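You operate a simulated robot arm through the tools that you are given. There is no shell and no other tool. Be economical: measure what you need, move in short steps, check, and stop when the job is done.

You run a simulated robot arm. Do the job below in one go: nothing can be reset, and whatever is moved stays where it is left.

## Task
Put things in order on the worktop. At the end: the beige wooden cap stands on top of the beige sandwich; the silver steel dipper stands on top of the teal game box (marked "FARASHIB PUZZLE"); the grey shampoo refill bottle stands where the yellow hose end stood; the yellow hose end stands where the beige wooden cap stood; whatever was shut is shut again. Leave all else as you found it, and nothing knocked over.

Only the result counts: the job must be done as asked and must still hold three seconds after the hand-in. Knocking over, shifting, dropping, spilling or breaking anything else fails it. Lids that push on must go on centred and level and be pressed home; caps that screw on are set level and turned clockwise until they are tight.

## Robot
A 6-joint arm with a two-finger parallel gripper, fixed in place. Base frame: the origin is at the foot of the arm, x ahead of it, y to its left, z up; the work surface is at about z = 0. Units: mm, rad, N and s.
With the tool pointing down near the work surface it reaches from about 160 to 420 mm from the base axis. Its first joint turns from -1.152 to 1.152 rad. Payload 1.57 kg.
The tool frame sits at the grasp point between the pads (the TCP): z along the fingers, y along the line on which they close. The tips reach 30 mm beyond it. The gripper opens to 80 mm. The fingers are 17 mm wide and 12 mm thick; the gripper's body (40 by 82 mm) begins 80 mm behind the TCP.
Orientation is that of the tool frame in the base frame, as a unit quaternion [x, y, z, w]. With the fingers straight down and closing along the base's y, the tool's x points along the base's -x, its y along +y and its z along -z.

## Interface
- The arm moves only by the tool drive_tool. Its argument "increments" is a list of rows, each an object (a shift or turn left out is 0, a gripper value left out holds the last) with "jaw": the gripper command, from -1 (shut) to 1 (fully open), values between in proportion; "offset": the shift along the tool's x, y, z in mm, a list of three; "turn": the turn, a rotation vector about the tool's x, y, z in rad, a list of three. In form: [{"jaw": jaw, "offset": [x, y, z], "turn": [wx, wy, wz]}, ...]. A call has 1 to 20 rows; each row is the pose to reach, as a shift and turn from the pose commanded when the call began, along the tool's axes at that moment. A row lasts 0.2 s, in which the tool goes at most 50 mm and 0.15 rad; a call with a longer step from one row to the next is refused whole, and so is a gripper value outside its range. A pose out of reach is approached as far as the arm can. The call stops where the force on the tool passes 40 N (or 10 N more than at its start, if that is more) or the arm is blocked; 0.2 s more then pass. The fingers move at their own pace (about 153 mm/s each) and stop on an object; they squeeze with about 28 N. The grip force told is the motor's: it shows also when the fingers shut on nothing. Time passes only in rows, and 0.2 s behind the last, so rows that repeat a pose let the fingers close. The reply holds the time, the measured pose of the TCP, the force on the tool along the base axes, the opening and the grip force, in the units named above and with some noise, with the torque about the TCP (base axes, N m) and any sound that the robot's microphone picked up.
- Cameras (640 x 400 px; columns grow to the right, rows downward): "scene" is fixed at [46.1, -327.3, 420.7]; the picture's right is [0.85, -0.53, 0.00], its down [-0.32, -0.51, -0.80] and it looks along [0.43, 0.68, -0.60] (base axes); focal length 214 px, centre (320, 200). "wrist" rides on the gripper at [72, -7, -122] in the tool frame; the picture's right is [0.09, 1.00, 0.00], its down [-0.84, 0.08, -0.54] and it looks along [-0.54, 0.05, 0.84] (tool axes); focal length 238 px, centre (320, 200). There is no depth. A picture from a camera that has moved, and an enlarged one, comes with that camera's place and axes in the base frame and with its lens.
- camera(camera): a new picture of that camera. It takes no simulated time.
- zoom(camera, box): a new picture of the part [left, top, right, bottom] of that camera's present view, enlarged. It takes no simulated time.
- job_done(): hands the job in; it is judged then, once.

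Work in short steps. Places have to be worked out from the pictures, the camera data and where the tool is seen: move nearer, look again, correct. Check each grasp and each placing, and mend what went wrong. You have 120 turns and 76 pictures in all, those below and enlarged ones among them. Open the gripper and draw the arm clear of the work before you hand the job in, unless the task says otherwise; then end with one line.

The tools are called after "Emit:" as a command line: name --argument value ..., lists and objects as JSON in quotes. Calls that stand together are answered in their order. drive_tool: Moves the arm, as the interface text tells. Its arguments: {"type":"object","properties":{"increments":{"type":"array","items":{"type":"object","properties":{"jaw":{"type":"number"},"offset":{"type":"array","items":{"type":"number"}},"turn":{"type":"array","items":{"type":"number"}}}}}},"required":["increments"]} The other tools are called the same way: camera (camera) takes a picture; zoom (camera, box) takes an enlarged picture of a part of a camera's view; job_done () hands the job in.

At the start:

```text
time: 0.0
tool_pos: [260.4, -44.1, 250.3]
tool_rot: [0.0, 1.0, -0.001, 0.001]
contact_force: [0.3, -0.1, 0.8]
moment: [-0.05, 0.0, 0.02]
width: 79.9
grip_force: 0.1
```

scene: 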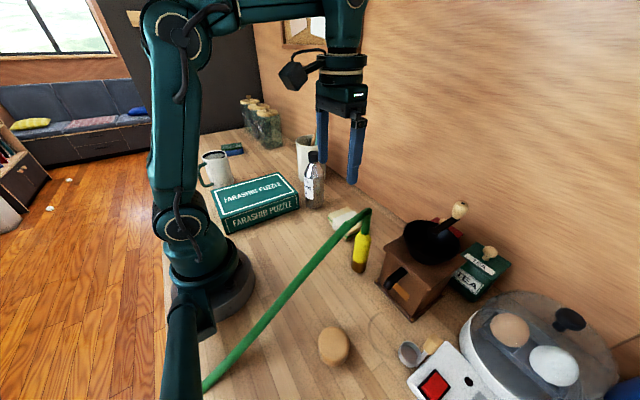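
wrist: 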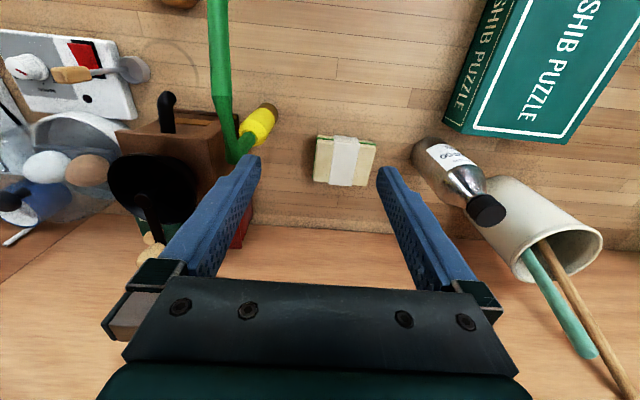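

The wrist and scene views show most of the objects; I zoom in to identify them before I move anything.

Emit:
zoom --camera "scene" --box '[280, 180, 480, 305]'

Emit:
zoom --camera "scene" --box '[380, 275, 580, 400]'

Emit:
zoom --camera "scene" --box '[190, 120, 350, 220]'

Emit:
zoom --camera "wrist" --box '[0, 0, 320, 200]'

```text
3.20 times, centred on (380, 242) of scene
camera zoom: at [46.1, -327.3, 420.7], right [0.85, -0.53, 0.0], down [-0.32, -0.51, -0.8], along [0.43, 0.68, -0.6], focal length 686 px, centre (128, 64)
```

zoom: 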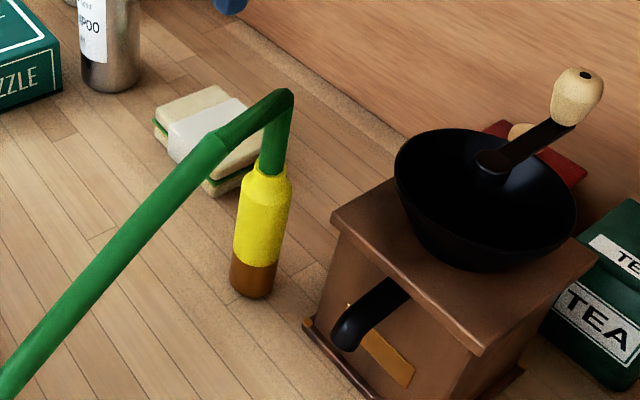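

```text
3.20 times, centred on (480, 338) of scene
camera zoom: at [46.1, -327.3, 420.7], right [0.85, -0.53, 0.0], down [-0.32, -0.51, -0.8], along [0.43, 0.68, -0.6], focal length 686 px, centre (-192, -240)
```

zoom: 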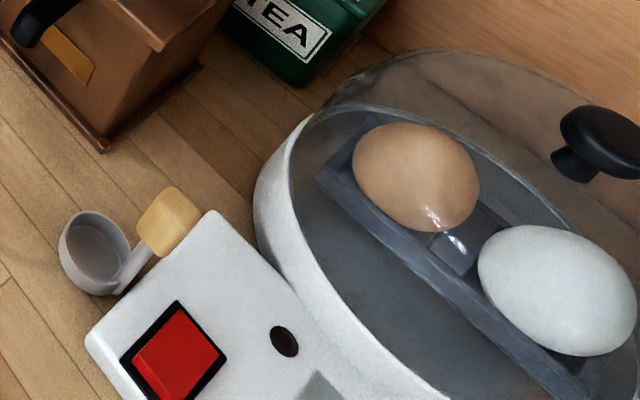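

```text
4.00 times, centred on (270, 170) of scene
camera zoom: at [46.1, -327.3, 420.7], right [0.85, -0.53, 0.0], down [-0.32, -0.51, -0.8], along [0.43, 0.68, -0.6], focal length 858 px, centre (520, 320)
```

zoom: 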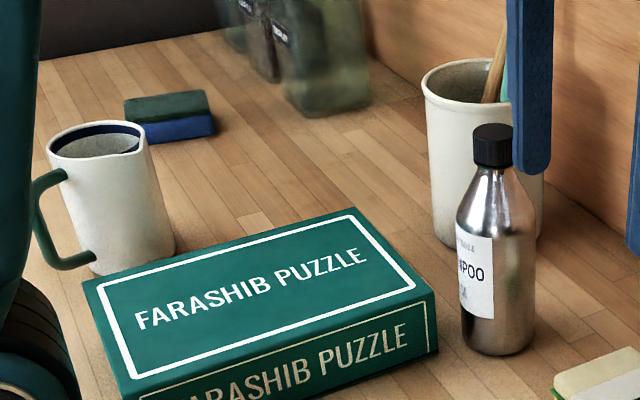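

```text
2.00 times, centred on (160, 100) of wrist
camera zoom: at [188.3, -49.7, 373.7], right [-0.09, 1.0, 0.0], down [0.84, 0.08, 0.54], along [0.54, 0.05, -0.84], focal length 477 px, centre (640, 400)
```

zoom: 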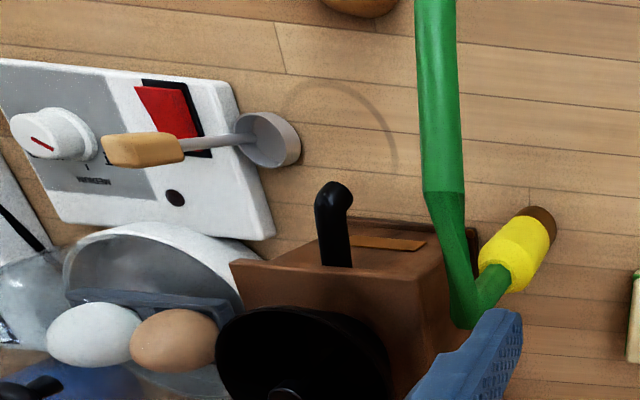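

I judge the cap to be at about (139,-221), the hose end at (285,-117), the bottle at (321,142) and the sandwich at (342,11). I move the tool over towards the cap, staying high, for a closer look.

Emit:
drive_tool --increments '[{"jaw": 1, "offset": [20, -35, 0]}, {"offset": [40, -70, 0]}, {"offset": [60, -105, 0], "turn": [0, 0, 0.15]}, {"offset": [80, -135, 0], "turn": [0, 0, 0.3]}, {"offset": [95, -165, 0], "turn": [0, 0, 0.45]}, {"offset": [95, -165, 0], "turn": [0, 0, 0.6]}]'

Emit:
camera --camera "wrist"

Emit:
camera --camera "scene"

```text
time: 1.4
tool_pos: [164.4, -207.1, 250.1]
tool_rot: [0.297, 0.955, 0.0, 0.001]
contact_force: [-0.1, -0.2, -0.1]
moment: [0.02, 0.01, -0.04]
width: 80.0
grip_force: 0.1
```

```text
69 pictures are left
camera wrist: at [101.5, -172.3, 374.2], right [0.49, 0.87, 0.0], down [0.73, -0.41, 0.54], along [0.47, -0.27, -0.84], focal length 238 px, centre (320, 200)
```

wrist: 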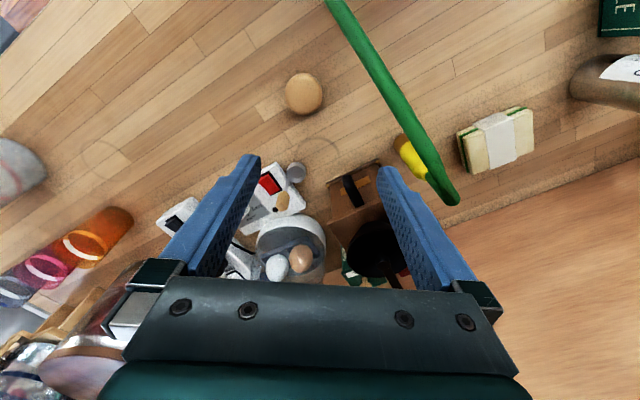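

```text
68 pictures are left
```

scene: 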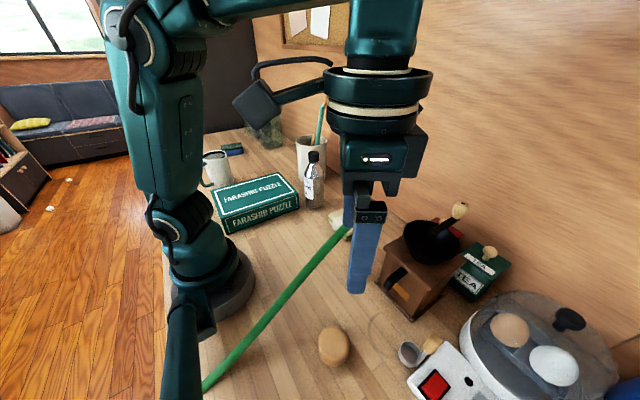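

The wrist and scene cameras agree on the cap at (139,-221), about 53 mm across, with the hose about 80 mm away from it. I check the cap's shape.

Emit:
zoom --camera "scene" --box '[280, 300, 440, 400]'

Emit:
zoom --camera "wrist" --box '[240, 40, 560, 240]'

```text
4.00 times, centred on (360, 350) of scene
camera zoom: at [46.1, -327.3, 420.7], right [0.85, -0.53, 0.0], down [-0.32, -0.51, -0.8], along [0.43, 0.68, -0.6], focal length 858 px, centre (160, -400)
```

zoom: 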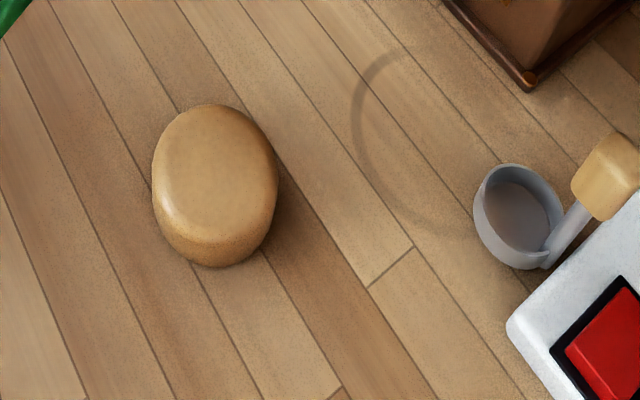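

```text
2.00 times, centred on (400, 140) of wrist
camera zoom: at [101.5, -172.3, 374.2], right [0.49, 0.87, 0.0], down [0.73, -0.41, 0.54], along [0.47, -0.27, -0.84], focal length 477 px, centre (160, 320)
```

zoom: 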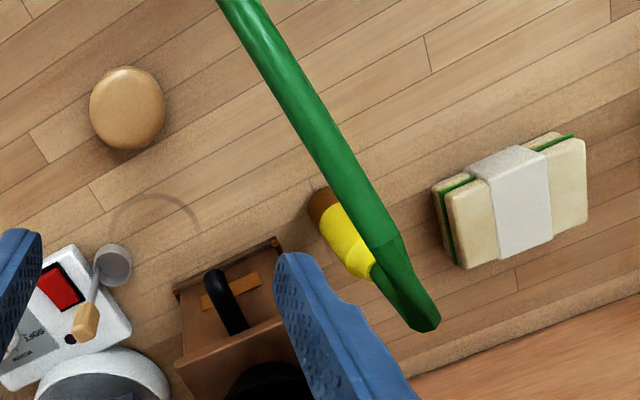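

The cap is a flat rounded disc about 25 mm high. I go down above it and look again.

Emit:
drive_tool --increments '[{"jaw": 1, "offset": [13, -26, 30]}, {"offset": [13, -26, 75]}, {"offset": [13, -26, 120]}, {"offset": [13, -26, 150]}]'

Emit:
camera --camera "wrist"

```text
time: 2.4
tool_pos: [139.0, -222.4, 100.4]
tool_rot: [0.295, 0.955, -0.001, 0.0]
contact_force: [0.6, -0.3, 0.3]
moment: [-0.01, 0.02, -0.04]
width: 79.9
grip_force: 0.0
```

```text
65 pictures are left
camera wrist: at [75.1, -186.9, 223.5], right [0.49, 0.87, 0.0], down [0.73, -0.41, 0.54], along [0.47, -0.27, -0.84], focal length 238 px, centre (320, 200)
```

wrist: 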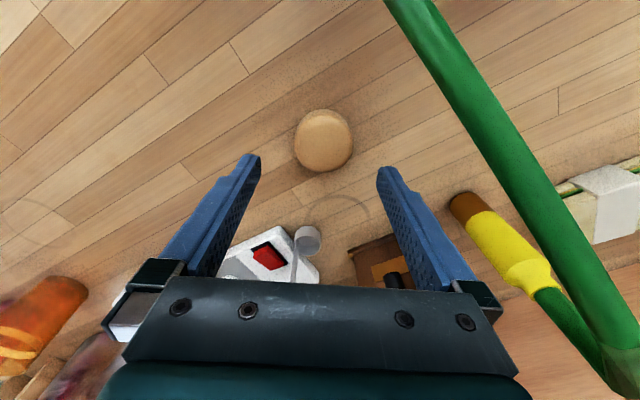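

The cap lies at (138,-220.5), centred between the fingers. I lower to z≈34, where the tips sit about 4 mm above the worktop, and close.

Emit:
drive_tool --increments '[{"jaw": 1, "offset": [1.7, 0.7, 35]}, {"offset": [1.7, 0.7, 60]}, {"offset": [1.7, 0.7, 66]}, {"jaw": -1, "offset": [1.7, 0.7, 66]}, {"offset": [1.7, 0.7, 66]}, {"offset": [1.7, 0.7, 66]}]'

Emit:
camera --camera "wrist"

```text
time: 3.8
tool_pos: [138.4, -220.5, 34.5]
tool_rot: [0.296, 0.955, 0.0, 0.001]
contact_force: [0.6, -0.6, 0.0]
moment: [-0.01, 0.0, 0.03]
width: 50.6
grip_force: 28.4
```

```text
64 pictures are left
camera wrist: at [75.6, -185.6, 157.4], right [0.49, 0.87, 0.0], down [0.73, -0.41, 0.54], along [0.47, -0.26, -0.84], focal length 238 px, centre (320, 200)
```

wrist: 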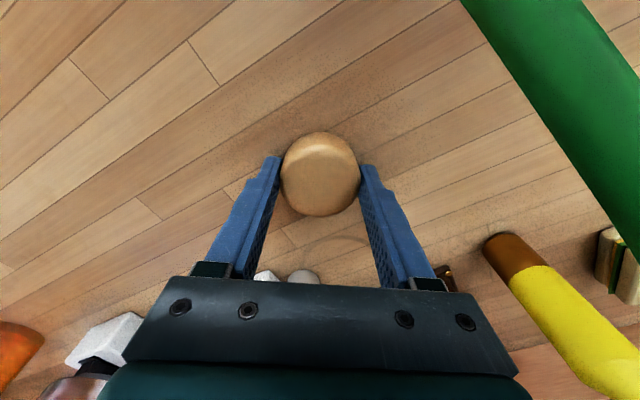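

The grip reads 50.6 mm and 28 N with the cap centred between the tips. I lift well clear of the hose and carry it to above the sandwich at about (337,5).

Emit:
drive_tool --increments '[{"jaw": -1, "offset": [0, 0, -20]}, {"offset": [0, 0, -65]}, {"offset": [0, 0, -110]}, {"offset": [0, 0, -155]}, {"offset": [0, 0, -200]}, {"offset": [0, 0, -225]}, {"offset": [-6, 40, -225], "turn": [0, 0, -0.1]}, {"offset": [-12, 85, -225], "turn": [0, 0, -0.2]}, {"offset": [-18, 130, -225], "turn": [0, 0, -0.3]}, {"offset": [-22, 175, -225], "turn": [0, 0, -0.4]}, {"offset": [-27, 220, -225], "turn": [0, 0, -0.5]}, {"offset": [-32, 260, -225], "turn": [0, 0, -0.6]}, {"offset": [-37, 298, -225], "turn": [0, 0, -0.6]}, {"offset": [-37, 298, -225], "turn": [0, 0, -0.6]}]'

Emit:
camera --camera "wrist"

Emit:
camera --camera "scene"

```text
time: 6.8
tool_pos: [329.7, 3.1, 255.3]
tool_rot: [0.001, 1.0, -0.001, 0.0]
contact_force: [-0.6, -0.5, -0.1]
moment: [-0.02, 0.02, -0.01]
width: 0.1
grip_force: 20.6
out of reach, approached as far as the arm can: row 13, 14
```

```text
63 pictures are left
camera wrist: at [257.2, -3.5, 378.1], right [-0.09, 1.0, 0.0], down [0.84, 0.08, 0.54], along [0.54, 0.05, -0.84], focal length 238 px, centre (320, 200)
```

wrist: 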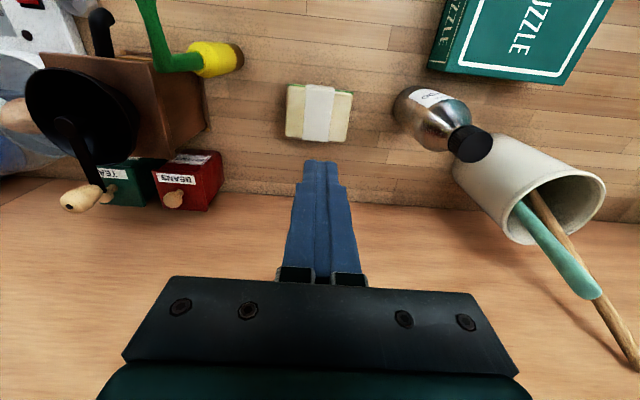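

```text
62 pictures are left
```

scene: 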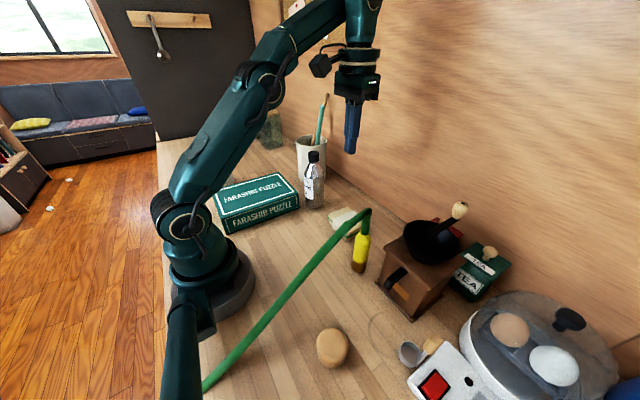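

The cap slipped out and is still where it was. Its widest part must be near the bottom, so I need to grip lower and lift more gently. I go back.

Emit:
drive_tool --increments '[{"jaw": -1, "offset": [30, -35, 0]}, {"offset": [60, -70, 0], "turn": [0, 0, 0.12]}, {"jaw": 1, "offset": [90, -105, 0], "turn": [0, 0, 0.24]}, {"offset": [120, -140, 0], "turn": [0, 0, 0.36]}, {"offset": [150, -175, 0], "turn": [0, 0, 0.48]}, {"offset": [175, -205, 0], "turn": [0, 0, 0.6]}, {"offset": [193, -224, 20], "turn": [0, 0, 0.6]}, {"offset": [193, -224, 65], "turn": [0, 0, 0.6]}, {"offset": [193, -224, 110], "turn": [0, 0, 0.6]}, {"offset": [193, -224, 155], "turn": [0, 0, 0.6]}, {"offset": [193, -224, 175], "turn": [0, 0, 0.6]}, {"offset": [193, -224, 175], "turn": [0, 0, 0.6]}]'

Emit:
camera --camera "wrist"

```text
time: 9.4
tool_pos: [137.0, -221.2, 81.5]
tool_rot: [0.296, 0.955, -0.001, 0.0]
contact_force: [0.1, 0.4, 0.4]
moment: [-0.02, 0.01, -0.03]
width: 80.0
grip_force: 0.1
```

```text
61 pictures are left
camera wrist: at [73.4, -186.0, 203.5], right [0.49, 0.87, 0.0], down [0.73, -0.41, 0.54], along [0.47, -0.26, -0.84], focal length 238 px, centre (320, 200)
```

wrist: 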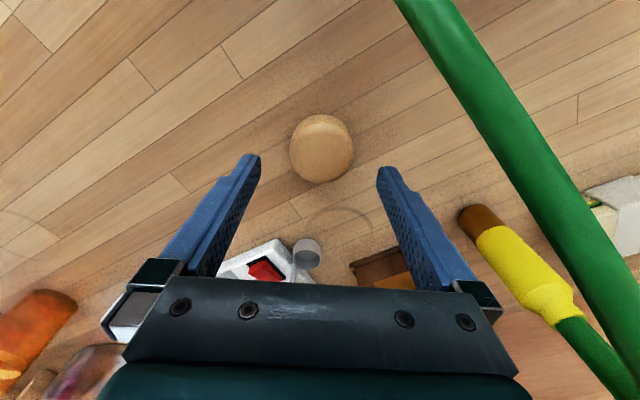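

The cap is at (136.5,-220). I descend to TCP z≈31, with the tips just above the worktop, close, then lift slowly.

Emit:
drive_tool --increments '[{"jaw": 1, "offset": [1, 0.8, 30]}, {"offset": [1, 0.8, 46]}, {"offset": [1, 0.8, 50.5]}, {"offset": [1, 0.8, 50.5]}, {"jaw": -1, "offset": [1, 0.8, 50.5]}, {"offset": [1, 0.8, 50.5]}, {"offset": [1, 0.8, 50.5]}, {"offset": [1, 0.8, 48]}, {"offset": [1, 0.8, 42]}, {"offset": [1, 0.8, 36]}, {"offset": [1, 0.8, 30]}, {"offset": [1, 0.8, 24]}]'

Emit:
camera --camera "wrist"

```text
time: 12.0
tool_pos: [135.9, -219.3, 56.4]
tool_rot: [0.296, 0.955, 0.0, 0.0]
contact_force: [0.6, 0.3, -0.5]
moment: [0.03, 0.03, -0.01]
width: 50.5
grip_force: 28.2
```

```text
60 pictures are left
camera wrist: at [72.6, -183.8, 179.2], right [0.49, 0.87, 0.0], down [0.73, -0.41, 0.54], along [0.47, -0.26, -0.84], focal length 238 px, centre (320, 200)
```

wrist: 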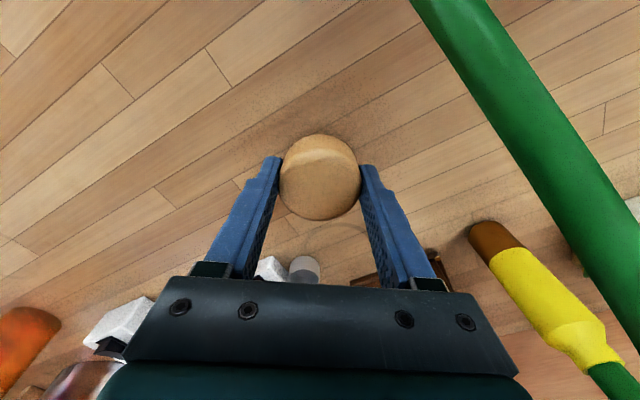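

The cap is held. I lift gently and carry it to above the sandwich at z≈215.

Emit:
drive_tool --increments '[{"jaw": -1, "offset": [0, 0, -15]}, {"offset": [0, 0, -40]}, {"offset": [0, 0, -65]}, {"offset": [0, 0, -90]}, {"offset": [0, 0, -115]}, {"offset": [0, 0, -140]}, {"offset": [0, 0, -160]}, {"offset": [-2, 15, -165]}, {"offset": [-6, 42, -165], "turn": [0, 0, -0.06]}, {"offset": [-10, 72, -165], "turn": [0, 0, -0.12]}, {"offset": [-14, 102, -165], "turn": [0, 0, -0.18]}, {"offset": [-18, 132, -165], "turn": [0, 0, -0.24]}, {"offset": [-22, 162, -165], "turn": [0, 0, -0.3]}, {"offset": [-26, 192, -165], "turn": [0, 0, -0.36]}, {"offset": [-30, 222, -165], "turn": [0, 0, -0.42]}, {"offset": [-33, 250, -165], "turn": [0, 0, -0.48]}, {"offset": [-36, 272, -165], "turn": [0, 0, -0.54]}, {"offset": [-38, 288, -162], "turn": [0, 0, -0.6]}, {"offset": [-39, 296, -160], "turn": [0, 0, -0.6]}, {"offset": [-39, 296, -160], "turn": [0, 0, -0.6]}]'

Emit:
camera --camera "wrist"

Emit:
zoom --camera "scene" --box '[240, 100, 480, 250]'

```text
time: 16.2
tool_pos: [334.4, 3.7, 215.2]
tool_rot: [0.0, 1.0, 0.0, 0.0]
contact_force: [0.0, 0.3, -0.9]
moment: [0.01, 0.01, 0.0]
width: 50.3
grip_force: 28.0
```

```text
59 pictures are left
camera wrist: at [262.5, -2.6, 339.3], right [-0.09, 1.0, 0.0], down [0.84, 0.08, 0.54], along [0.54, 0.05, -0.84], focal length 238 px, centre (320, 200)
```

wrist: 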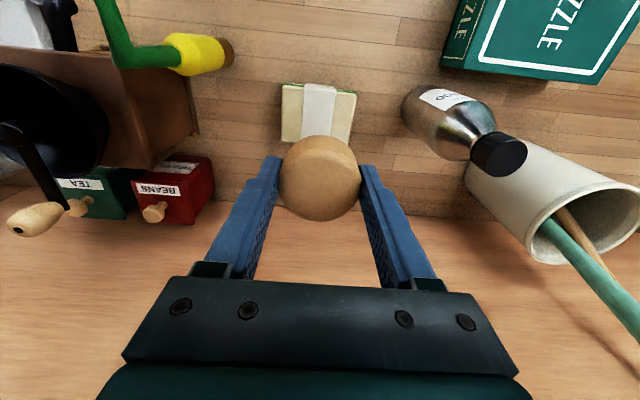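

```text
2.67 times, centred on (360, 175) of scene
camera zoom: at [46.1, -327.3, 420.7], right [0.85, -0.53, 0.0], down [-0.32, -0.51, -0.8], along [0.43, 0.68, -0.6], focal length 572 px, centre (213, 267)
```

zoom: 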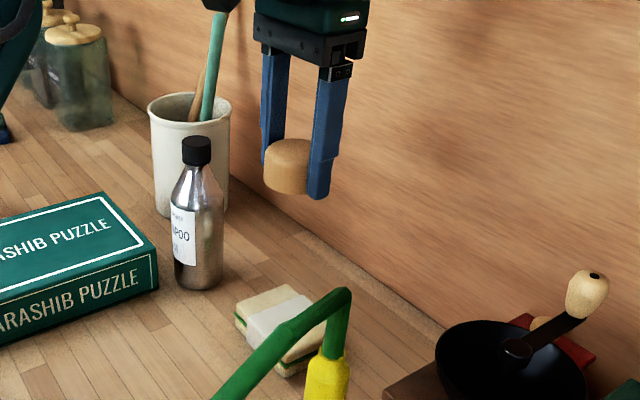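

I zoom in on the sandwich to get its top face and height.

Emit:
zoom --camera "wrist" --box '[240, 60, 400, 160]'

Emit:
zoom --camera "scene" --box '[310, 190, 390, 240]'

```text
4.00 times, centred on (320, 110) of wrist
camera zoom: at [262.5, -2.6, 339.3], right [-0.09, 1.0, 0.0], down [0.84, 0.08, 0.54], along [0.54, 0.05, -0.84], focal length 953 px, centre (320, 560)
```

zoom: 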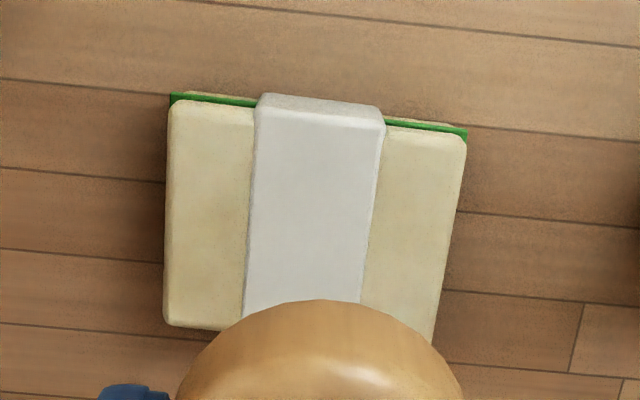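

```text
8.00 times, centred on (350, 215) of scene
camera zoom: at [46.1, -327.3, 420.7], right [0.85, -0.53, 0.0], down [-0.32, -0.51, -0.8], along [0.43, 0.68, -0.6], focal length 1716 px, centre (80, 80)
```

zoom: 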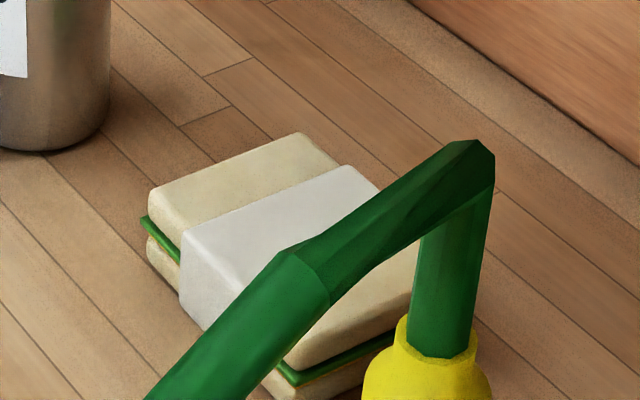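

The sandwich top is at about z≈29, centred near (338.5,1). I bring the cap down to just above it and check.

Emit:
drive_tool --increments '[{"jaw": -1, "offset": [-2, -1.5, 20]}, {"offset": [-4, -2.7, 50]}, {"offset": [-4, -2.7, 80]}, {"offset": [-4, -2.7, 110]}, {"offset": [-4, -2.7, 130]}, {"offset": [-4, -2.7, 140]}, {"offset": [-4, -2.7, 140]}]'

Emit:
zoom --camera "scene" --box '[280, 150, 440, 250]'

Emit:
camera --camera "wrist"

```text
time: 17.8
tool_pos: [339.0, -0.7, 77.4]
tool_rot: [0.0, 1.0, -0.001, 0.001]
contact_force: [0.0, 0.3, -0.2]
moment: [0.01, 0.03, 0.04]
width: 50.4
grip_force: 28.1
```

```text
4.00 times, centred on (360, 200) of scene
camera zoom: at [46.1, -327.3, 420.7], right [0.85, -0.53, 0.0], down [-0.32, -0.51, -0.8], along [0.43, 0.68, -0.6], focal length 858 px, centre (160, 200)
```

zoom: 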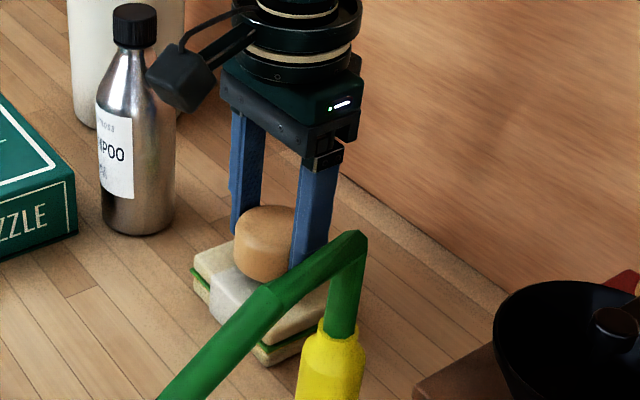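

```text
54 pictures are left
camera wrist: at [266.9, -6.8, 199.9], right [-0.09, 1.0, 0.0], down [0.84, 0.08, 0.54], along [0.54, 0.05, -0.84], focal length 238 px, centre (320, 200)
```

wrist: 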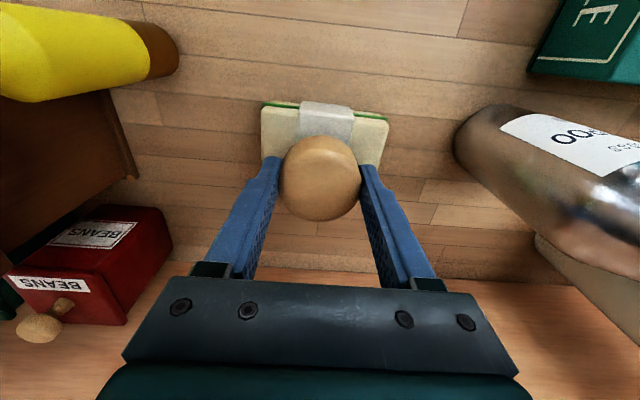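

It is well centred, so I descend carefully while watching the contact force.

Emit:
drive_tool --increments '[{"jaw": -1, "offset": [0, 1.5, 6]}, {"offset": [0, 1.5, 11]}, {"offset": [0, 1.5, 14]}, {"offset": [0, 1.5, 14]}]'

```text
time: 18.9
tool_pos: [338.6, 1.4, 64.0]
tool_rot: [0.0, 1.0, -0.001, -0.001]
contact_force: [-2.2, 1.3, 7.4]
moment: [0.25, 0.08, 0.03]
width: 50.6
grip_force: 28.5
stopped in row 4: the force on the tool passed its limit at 42 N (the readings are from after the stop); the commanded pose is now the measured one
```

There was contact at z=64, so the cap sits on the sandwich. I open and rise straight up.

Emit:
drive_tool --increments '[{"jaw": -0.1, "offset": [0, 0, 0]}, {"jaw": 0.4, "offset": [0, 0, 0]}, {"jaw": 0.9, "offset": [0, 0, 0]}, {"offset": [0, 0, -10]}, {"offset": [0, 0, -40]}, {"offset": [0, 0, -85]}, {"offset": [0, 0, -125]}, {"offset": [0, 0, -150]}, {"offset": [0, 0, -150]}]'

Emit:
camera --camera "wrist"

Emit:
zoom --camera "scene" --box '[280, 150, 440, 250]'

```text
time: 20.9
tool_pos: [338.0, -0.1, 214.1]
tool_rot: [0.001, 1.0, -0.001, 0.0]
contact_force: [-0.6, 0.0, -0.2]
moment: [0.01, -0.03, -0.02]
width: 75.8
grip_force: 0.0
```

```text
53 pictures are left
camera wrist: at [266.6, -5.7, 337.0], right [-0.09, 1.0, 0.0], down [0.84, 0.08, 0.54], along [0.54, 0.05, -0.84], focal length 238 px, centre (320, 200)
```

wrist: 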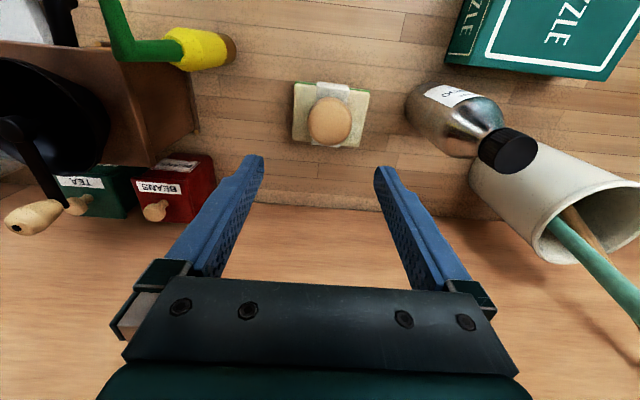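

```text
4.00 times, centred on (360, 200) of scene
camera zoom: at [46.1, -327.3, 420.7], right [0.85, -0.53, 0.0], down [-0.32, -0.51, -0.8], along [0.43, 0.68, -0.6], focal length 858 px, centre (160, 200)
```

zoom: 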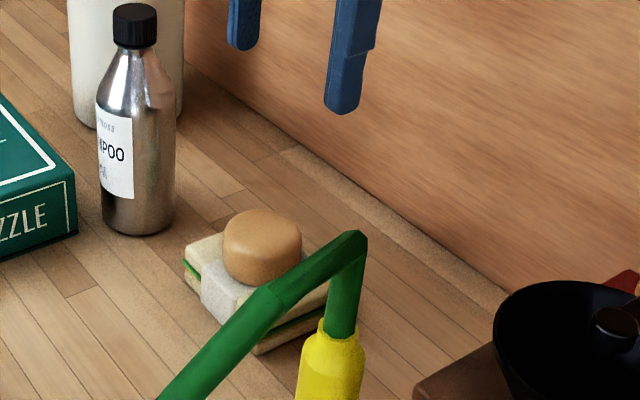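

The cap stands on the sandwich, but the sandwich seems to have moved a few mm. I measure that.

Emit:
zoom --camera "wrist" --box '[250, 60, 410, 160]'

Emit:
zoom --camera "scene" --box '[310, 190, 390, 240]'

```text
4.00 times, centred on (330, 110) of wrist
camera zoom: at [266.6, -5.7, 337.0], right [-0.09, 1.0, 0.0], down [0.84, 0.08, 0.54], along [0.54, 0.05, -0.84], focal length 953 px, centre (280, 560)
```

zoom: 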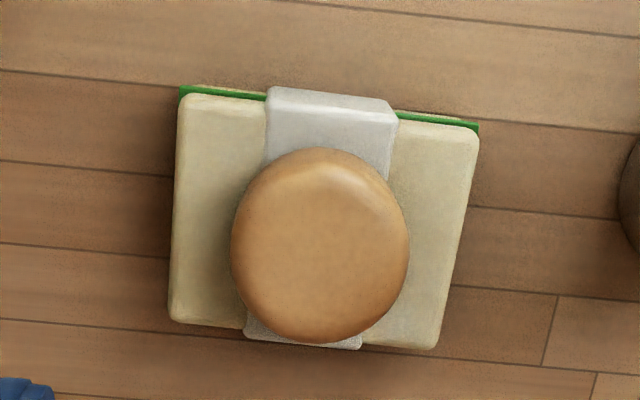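

```text
8.00 times, centred on (350, 215) of scene
camera zoom: at [46.1, -327.3, 420.7], right [0.85, -0.53, 0.0], down [-0.32, -0.51, -0.8], along [0.43, 0.68, -0.6], focal length 1716 px, centre (80, 80)
```

zoom: 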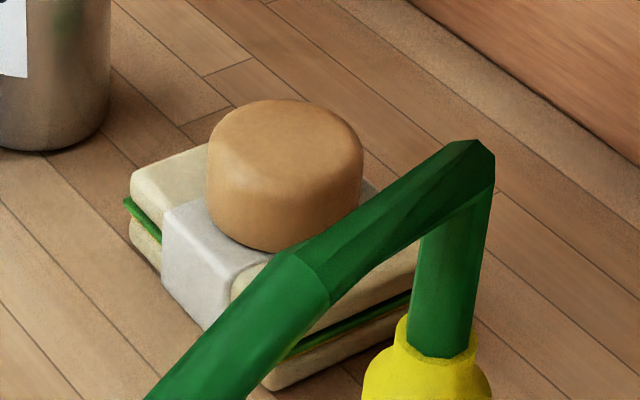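

The sandwich was dragged about 10 mm in +y; I'll nudge it back once the bottle is out of the way. Next is the hose end: I hover above it at about (282,-117) with the fingers straddling the hose.

Emit:
drive_tool --increments '[{"jaw": 1, "offset": [15, -35, -20]}, {"offset": [30, -70, -35]}, {"offset": [45, -100, -35]}, {"offset": [56, -117, -35]}, {"offset": [56, -117, -35]}]'

Emit:
camera --camera "wrist"

Emit:
zoom --camera "scene" --box '[280, 120, 480, 245]'

```text
time: 22.1
tool_pos: [284.2, -116.0, 247.8]
tool_rot: [-0.001, 1.0, -0.001, 0.0]
contact_force: [0.5, -0.6, -0.2]
moment: [0.02, -0.02, 0.0]
width: 80.0
grip_force: 0.0
```

```text
49 pictures are left
camera wrist: at [211.3, -122.1, 370.3], right [-0.09, 1.0, 0.0], down [0.84, 0.08, 0.54], along [0.54, 0.05, -0.84], focal length 238 px, centre (320, 200)
```

wrist: 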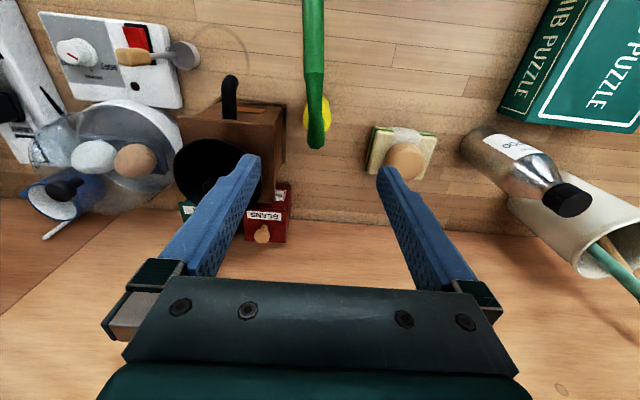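

```text
3.20 times, centred on (380, 182) of scene
camera zoom: at [46.1, -327.3, 420.7], right [0.85, -0.53, 0.0], down [-0.32, -0.51, -0.8], along [0.43, 0.68, -0.6], focal length 686 px, centre (128, 256)
```

zoom: 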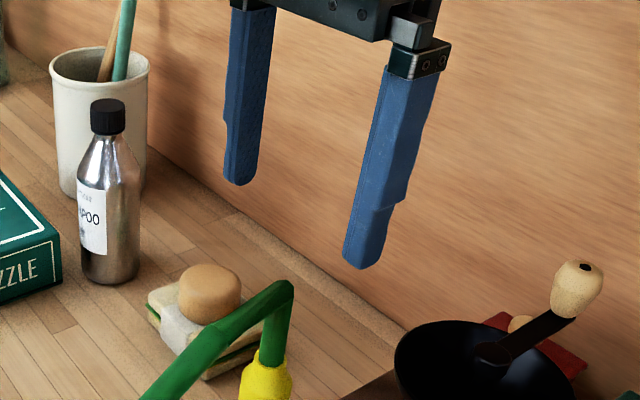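

The grinder sits close on the -y side of the hose end. I zoom in to measure the finger clearance.

Emit:
zoom --camera "wrist" --box '[160, 50, 400, 200]'

Emit:
zoom --camera "scene" --box '[320, 190, 480, 290]'

```text
2.67 times, centred on (280, 125) of wrist
camera zoom: at [211.3, -122.1, 370.3], right [-0.09, 1.0, 0.0], down [0.84, 0.08, 0.54], along [0.54, 0.05, -0.84], focal length 636 px, centre (427, 400)
```

zoom: 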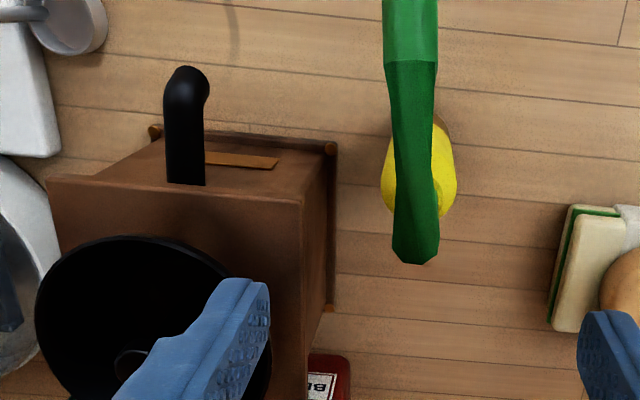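

```text
4.00 times, centred on (400, 240) of scene
camera zoom: at [46.1, -327.3, 420.7], right [0.85, -0.53, 0.0], down [-0.32, -0.51, -0.8], along [0.43, 0.68, -0.6], focal length 858 px, centre (0, 40)
```

zoom: 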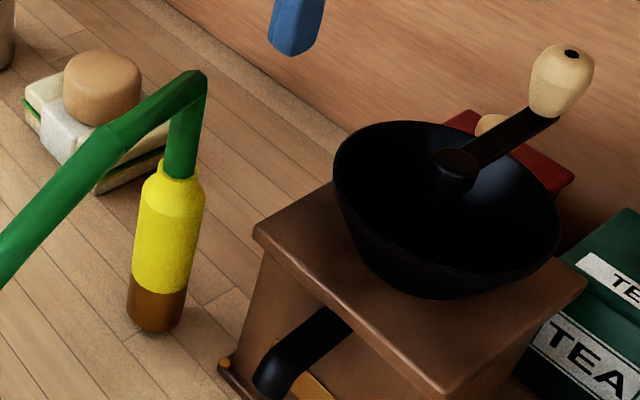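

The grinder's near corner is at (288,-167) and about 110 high. The hose end is at (280,-119), with the hose top at about 175. I narrow the jaw to 64 mm and descend straddling the hose to TCP z≈103.

Emit:
drive_tool --increments '[{"jaw": 0.6, "offset": [4, -1, 10]}, {"offset": [4, -1, 50]}, {"offset": [4, -1, 90]}, {"offset": [4, -1, 120]}, {"offset": [4, -1, 120]}]'

Emit:
zoom --camera "scene" --box '[280, 150, 440, 250]'

Emit:
camera --camera "wrist"

```text
time: 23.2
tool_pos: [278.0, -116.0, 129.4]
tool_rot: [-0.001, 1.0, -0.001, 0.001]
contact_force: [1.1, 0.1, 0.8]
moment: [0.01, -0.01, 0.0]
width: 64.0
grip_force: 0.2
```

```text
4.00 times, centred on (360, 200) of scene
camera zoom: at [46.1, -327.3, 420.7], right [0.85, -0.53, 0.0], down [-0.32, -0.51, -0.8], along [0.43, 0.68, -0.6], focal length 858 px, centre (160, 200)
```

zoom: 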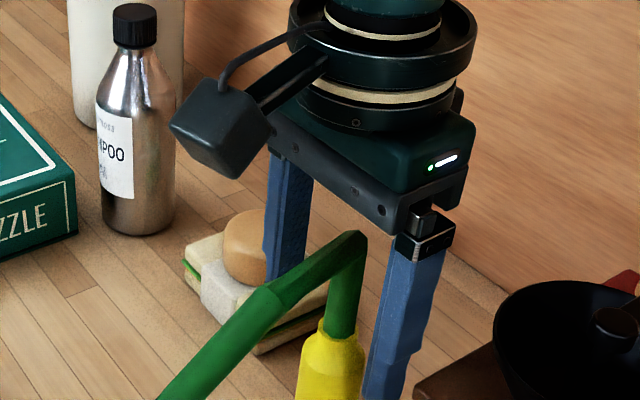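

```text
44 pictures are left
camera wrist: at [206.3, -122.5, 252.1], right [-0.09, 1.0, 0.0], down [0.84, 0.08, 0.54], along [0.54, 0.05, -0.84], focal length 238 px, centre (320, 200)
```

wrist: 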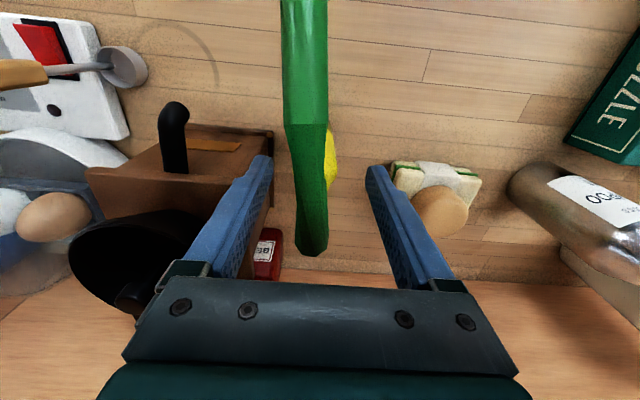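

The clearances look good on both sides. I lower the remaining 27 mm and close.

Emit:
drive_tool --increments '[{"jaw": 0.6, "offset": [-1, -1.5, 15]}, {"offset": [-1, -1.5, 25]}, {"offset": [-1, -1.5, 27]}, {"jaw": -1, "offset": [-1, -1.5, 27]}, {"offset": [-1, -1.5, 27]}, {"offset": [-1, -1.5, 27]}]'

Emit:
camera --camera "scene"

```text
time: 24.6
tool_pos: [279.5, -118.6, 102.4]
tool_rot: [0.001, 1.0, -0.001, 0.0]
contact_force: [-0.1, -0.4, -0.7]
moment: [0.05, 0.0, 0.02]
width: 30.3
grip_force: 27.8
```

```text
43 pictures are left
```

scene: 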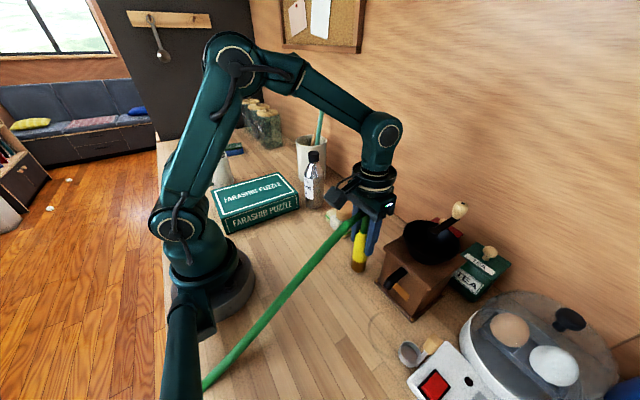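

The yellow end is held at 30.3 mm. I lift it gently and check.

Emit:
drive_tool --increments '[{"jaw": -1, "offset": [0, 0, -5]}, {"offset": [0, 0, -15]}, {"offset": [0, 0, -27]}, {"offset": [0, 0, -40]}, {"offset": [5, -3, -50]}, {"offset": [15, -8, -55]}]'

Emit:
camera --camera "scene"

```text
time: 26.1
tool_pos: [264.1, -125.4, 156.9]
tool_rot: [0.0, 1.0, -0.001, 0.0]
contact_force: [0.1, -0.3, -2.0]
moment: [-0.02, -0.04, 0.02]
width: 30.5
grip_force: 28.0
```

```text
42 pictures are left
```

scene: 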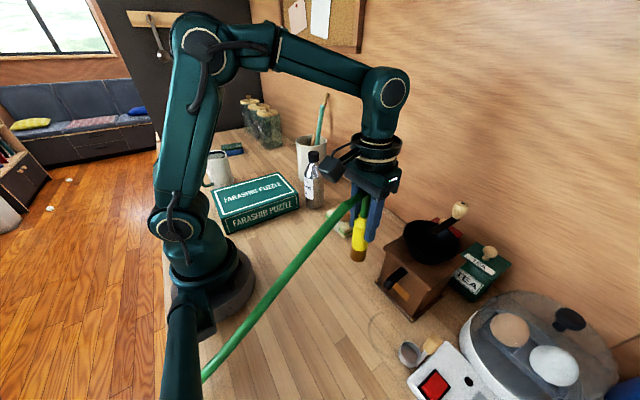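

It holds and the hose follows. I carry it to above the cap's old place.

Emit:
drive_tool --increments '[{"jaw": -1, "offset": [12, -9, 0]}, {"offset": [30, -22, 0], "turn": [0, 0, 0.05]}, {"offset": [48, -36, 0], "turn": [0, 0, 0.1]}, {"offset": [66, -50, 0], "turn": [0, 0, 0.15]}, {"offset": [84, -63, 0], "turn": [0, 0, 0.2]}, {"offset": [102, -77, 0], "turn": [0, 0, 0.25]}, {"offset": [118, -88, 0], "turn": [0, 0, 0.3]}, {"offset": [126.6, -95, 0], "turn": [0, 0, 0.3]}, {"offset": [126.6, -95, 0], "turn": [0, 0, 0.3]}]'

Emit:
camera --camera "scene"

Emit:
camera --camera "wrist"

```text
time: 28.1
tool_pos: [138.6, -221.7, 158.8]
tool_rot: [0.149, 0.989, 0.0, 0.001]
contact_force: [-1.0, 0.2, -1.3]
moment: [0.03, 0.0, 0.01]
width: 30.6
grip_force: 28.1
```

```text
41 pictures are left
```

scene: 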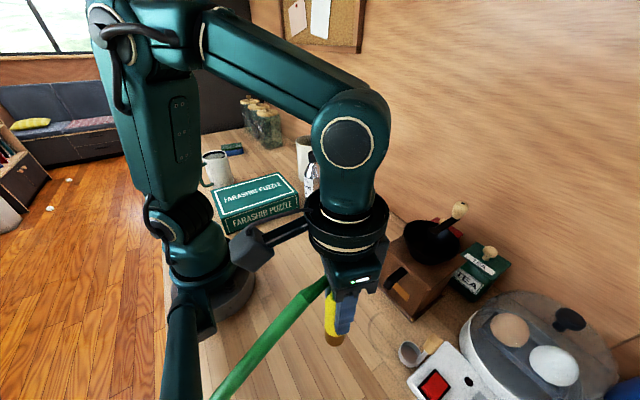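

```text
40 pictures are left
camera wrist: at [67.5, -205.8, 281.0], right [0.21, 0.98, 0.0], down [0.82, -0.17, 0.54], along [0.53, -0.11, -0.84], focal length 238 px, centre (320, 200)
```

wrist: 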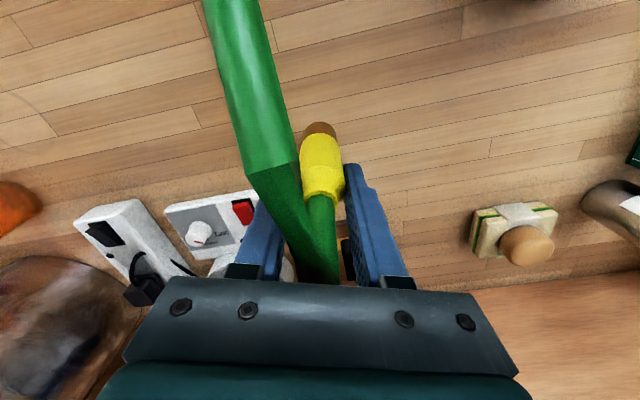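

The hose end hangs upright above the spot. I lower it, watching for contact near TCP z≈102.

Emit:
drive_tool --increments '[{"jaw": -1, "offset": [1.4, 0.8, 15]}, {"offset": [1.4, 0.8, 32]}, {"offset": [1.4, 0.8, 45]}, {"offset": [1.4, 0.8, 52]}, {"offset": [1.4, 0.8, 55]}, {"offset": [1.4, 0.8, 56]}, {"offset": [1.4, 0.8, 56]}]'

Emit:
zoom --camera "scene" --box '[240, 250, 440, 375]'

Emit:
camera --camera "wrist"

```text
time: 29.6
tool_pos: [138.4, -220.5, 103.1]
tool_rot: [0.15, 0.989, 0.0, 0.001]
contact_force: [-1.3, 2.7, 15.1]
moment: [0.36, 0.09, 0.05]
width: 30.6
grip_force: 28.1
```

```text
3.20 times, centred on (340, 312) of scene
camera zoom: at [46.1, -327.3, 420.7], right [0.85, -0.53, 0.0], down [-0.32, -0.51, -0.8], along [0.43, 0.68, -0.6], focal length 686 px, centre (256, -160)
```

zoom: 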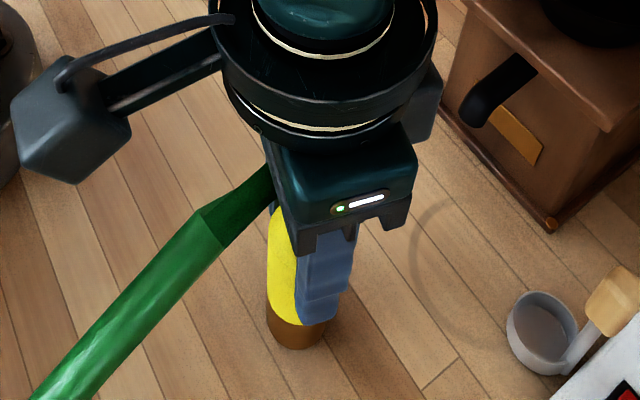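

```text
38 pictures are left
camera wrist: at [67.0, -204.7, 225.6], right [0.21, 0.98, 0.0], down [0.82, -0.17, 0.54], along [0.53, -0.11, -0.84], focal length 238 px, centre (320, 200)
```

wrist: 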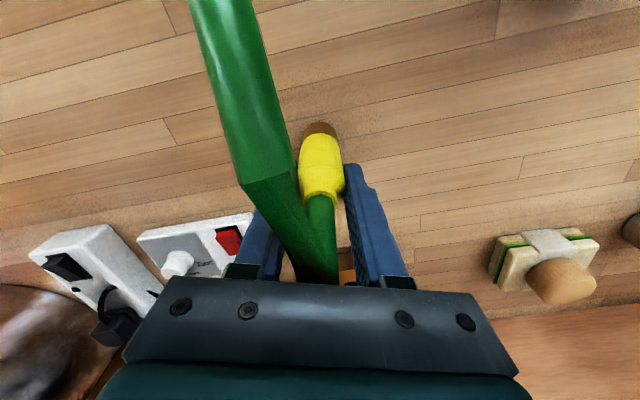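

There is 15 N of contact at z=103, so it stands on the worktop. I ease up a touch, open gradually and check that it stays upright.

Emit:
drive_tool --increments '[{"jaw": -1, "offset": [0, 0, -0.6]}, {"jaw": -0.1, "offset": [0, 0, -0.6]}, {"jaw": 0.2, "offset": [0, 0, -0.6]}, {"jaw": 0.5, "offset": [0, 0, -0.6]}, {"jaw": 0.7, "offset": [0, 0, -0.6]}, {"offset": [0, 0, -0.6]}]'

Emit:
camera --camera "wrist"

```text
time: 31.1
tool_pos: [137.2, -220.2, 103.1]
tool_rot: [0.149, 0.989, -0.001, 0.001]
contact_force: [0.1, 1.3, 0.1]
moment: [-0.01, 0.01, -0.03]
width: 68.2
grip_force: 0.0
```

```text
37 pictures are left
camera wrist: at [66.9, -204.4, 225.5], right [0.21, 0.98, 0.0], down [0.82, -0.17, 0.54], along [0.53, -0.11, -0.84], focal length 238 px, centre (320, 200)
```

wrist: 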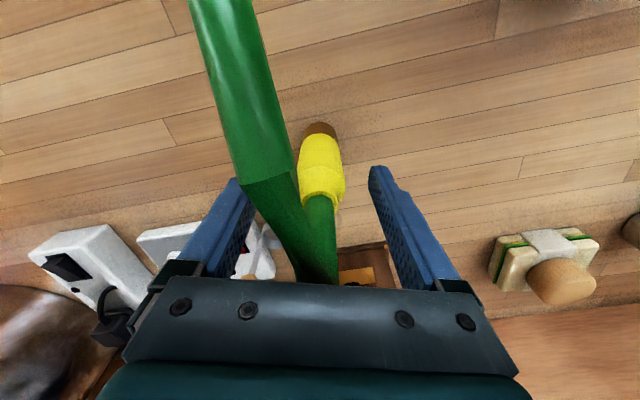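

It stands by itself. I rise straight up until clear of the hose.

Emit:
drive_tool --increments '[{"jaw": 0.8, "offset": [0, 0, -10]}, {"offset": [0, 0, -30]}, {"offset": [0, 0, -55]}, {"offset": [0, 0, -85]}, {"offset": [0, 0, -115]}, {"offset": [0, 0, -145]}, {"offset": [0, 0, -145]}]'

Emit:
camera --camera "wrist"

Emit:
camera --camera "scene"

```text
time: 32.6
tool_pos: [135.8, -220.8, 249.5]
tool_rot: [0.149, 0.989, -0.001, 0.0]
contact_force: [-0.6, 0.0, -0.4]
moment: [0.02, 0.01, -0.02]
width: 72.3
grip_force: 0.1
```

```text
36 pictures are left
camera wrist: at [65.1, -205.2, 371.3], right [0.21, 0.98, 0.0], down [0.82, -0.17, 0.54], along [0.53, -0.11, -0.84], focal length 238 px, centre (320, 200)
```

wrist: 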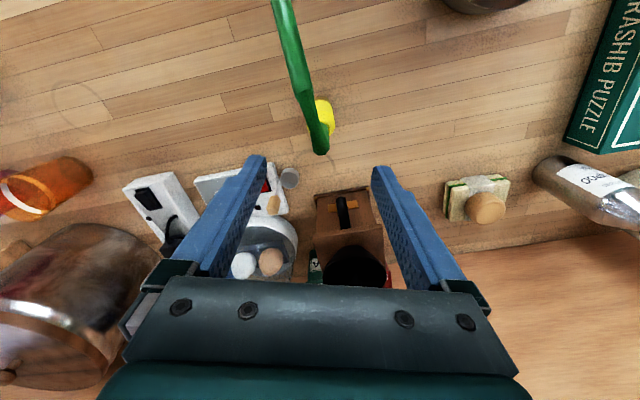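

```text
35 pictures are left
```

scene: 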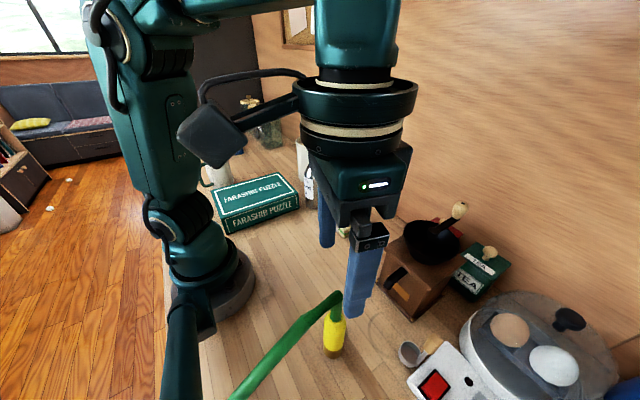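

The hose end stands where the cap stood. Next is the bottle at about (321,142): I move there at height, turning back to yaw 0.

Emit:
drive_tool --increments '[{"jaw": 1, "offset": [-5, 35, 0]}, {"offset": [-12, 80, 0]}, {"offset": [-18, 125, 0], "turn": [0, 0, -0.05]}, {"offset": [-25, 170, 0], "turn": [0, 0, -0.1]}, {"offset": [-32, 215, 0], "turn": [0, 0, -0.15]}, {"offset": [-39, 260, 0], "turn": [0, 0, -0.2]}, {"offset": [-45, 305, 0], "turn": [0, 0, -0.25]}, {"offset": [-50, 345, 0], "turn": [0, 0, -0.3]}, {"offset": [-54, 380, 0], "turn": [0, 0, -0.3]}, {"offset": [-56, 395, 5], "turn": [0, 0, -0.3]}, {"offset": [-56, 395, 5], "turn": [0, 0, -0.3]}]'

Emit:
camera --camera "wrist"

Emit:
zoom --camera "scene" --box '[280, 130, 360, 230]'

```text
time: 35.0
tool_pos: [308.1, 138.3, 242.1]
tool_rot: [0.0, 1.0, -0.001, 0.0]
contact_force: [-0.6, -0.4, 0.0]
moment: [0.01, -0.04, 0.02]
width: 79.9
grip_force: 0.2
```

```text
34 pictures are left
camera wrist: at [236.0, 133.1, 364.8], right [-0.09, 1.0, 0.0], down [0.84, 0.08, 0.54], along [0.54, 0.05, -0.84], focal length 238 px, centre (320, 200)
```

wrist: 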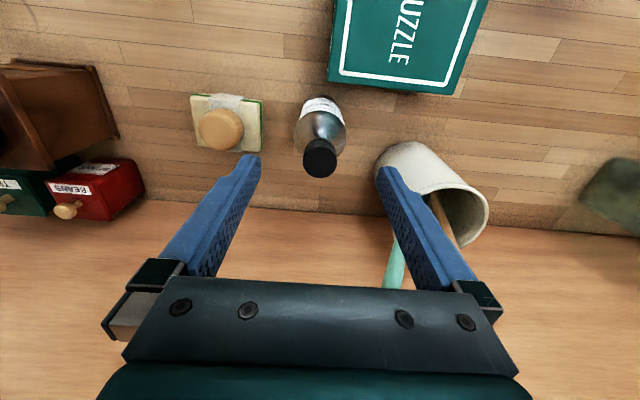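

```text
4.00 times, centred on (320, 180) of scene
camera zoom: at [46.1, -327.3, 420.7], right [0.85, -0.53, 0.0], down [-0.32, -0.51, -0.8], along [0.43, 0.68, -0.6], focal length 858 px, centre (320, 280)
```

zoom: 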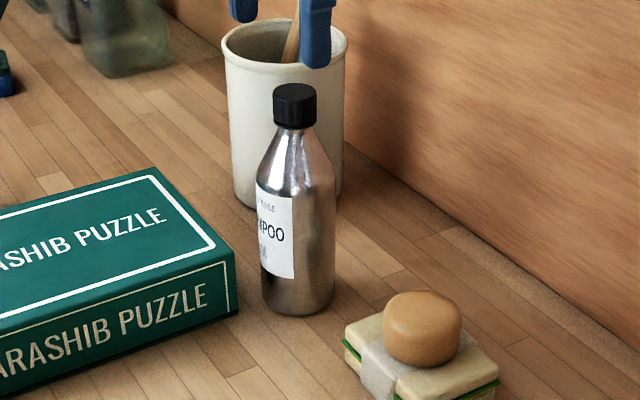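

I put the bottle at about (320,141.5), 175 tall with straight walls up to z≈100. I lower the fingers around the neck and check the centring.

Emit:
drive_tool --increments '[{"jaw": 1, "offset": [-6, 1.5, 5]}, {"offset": [-12, 3.2, 20]}, {"offset": [-12, 3.2, 50]}, {"offset": [-12, 3.2, 80]}, {"offset": [-12, 3.2, 95]}, {"offset": [-12, 3.2, 95]}]'

Emit:
camera --camera "wrist"

```text
time: 36.5
tool_pos: [320.6, 145.2, 144.8]
tool_rot: [0.0, 1.0, 0.0, 0.001]
contact_force: [0.1, 0.1, 1.0]
moment: [0.01, -0.02, 0.02]
width: 80.0
grip_force: 0.1
```

```text
32 pictures are left
camera wrist: at [249.0, 138.5, 268.4], right [-0.09, 1.0, 0.0], down [0.84, 0.08, 0.54], along [0.54, 0.05, -0.84], focal length 238 px, centre (320, 200)
```

wrist: 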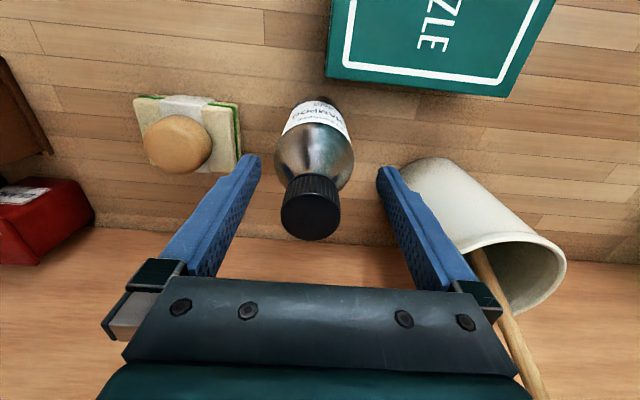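

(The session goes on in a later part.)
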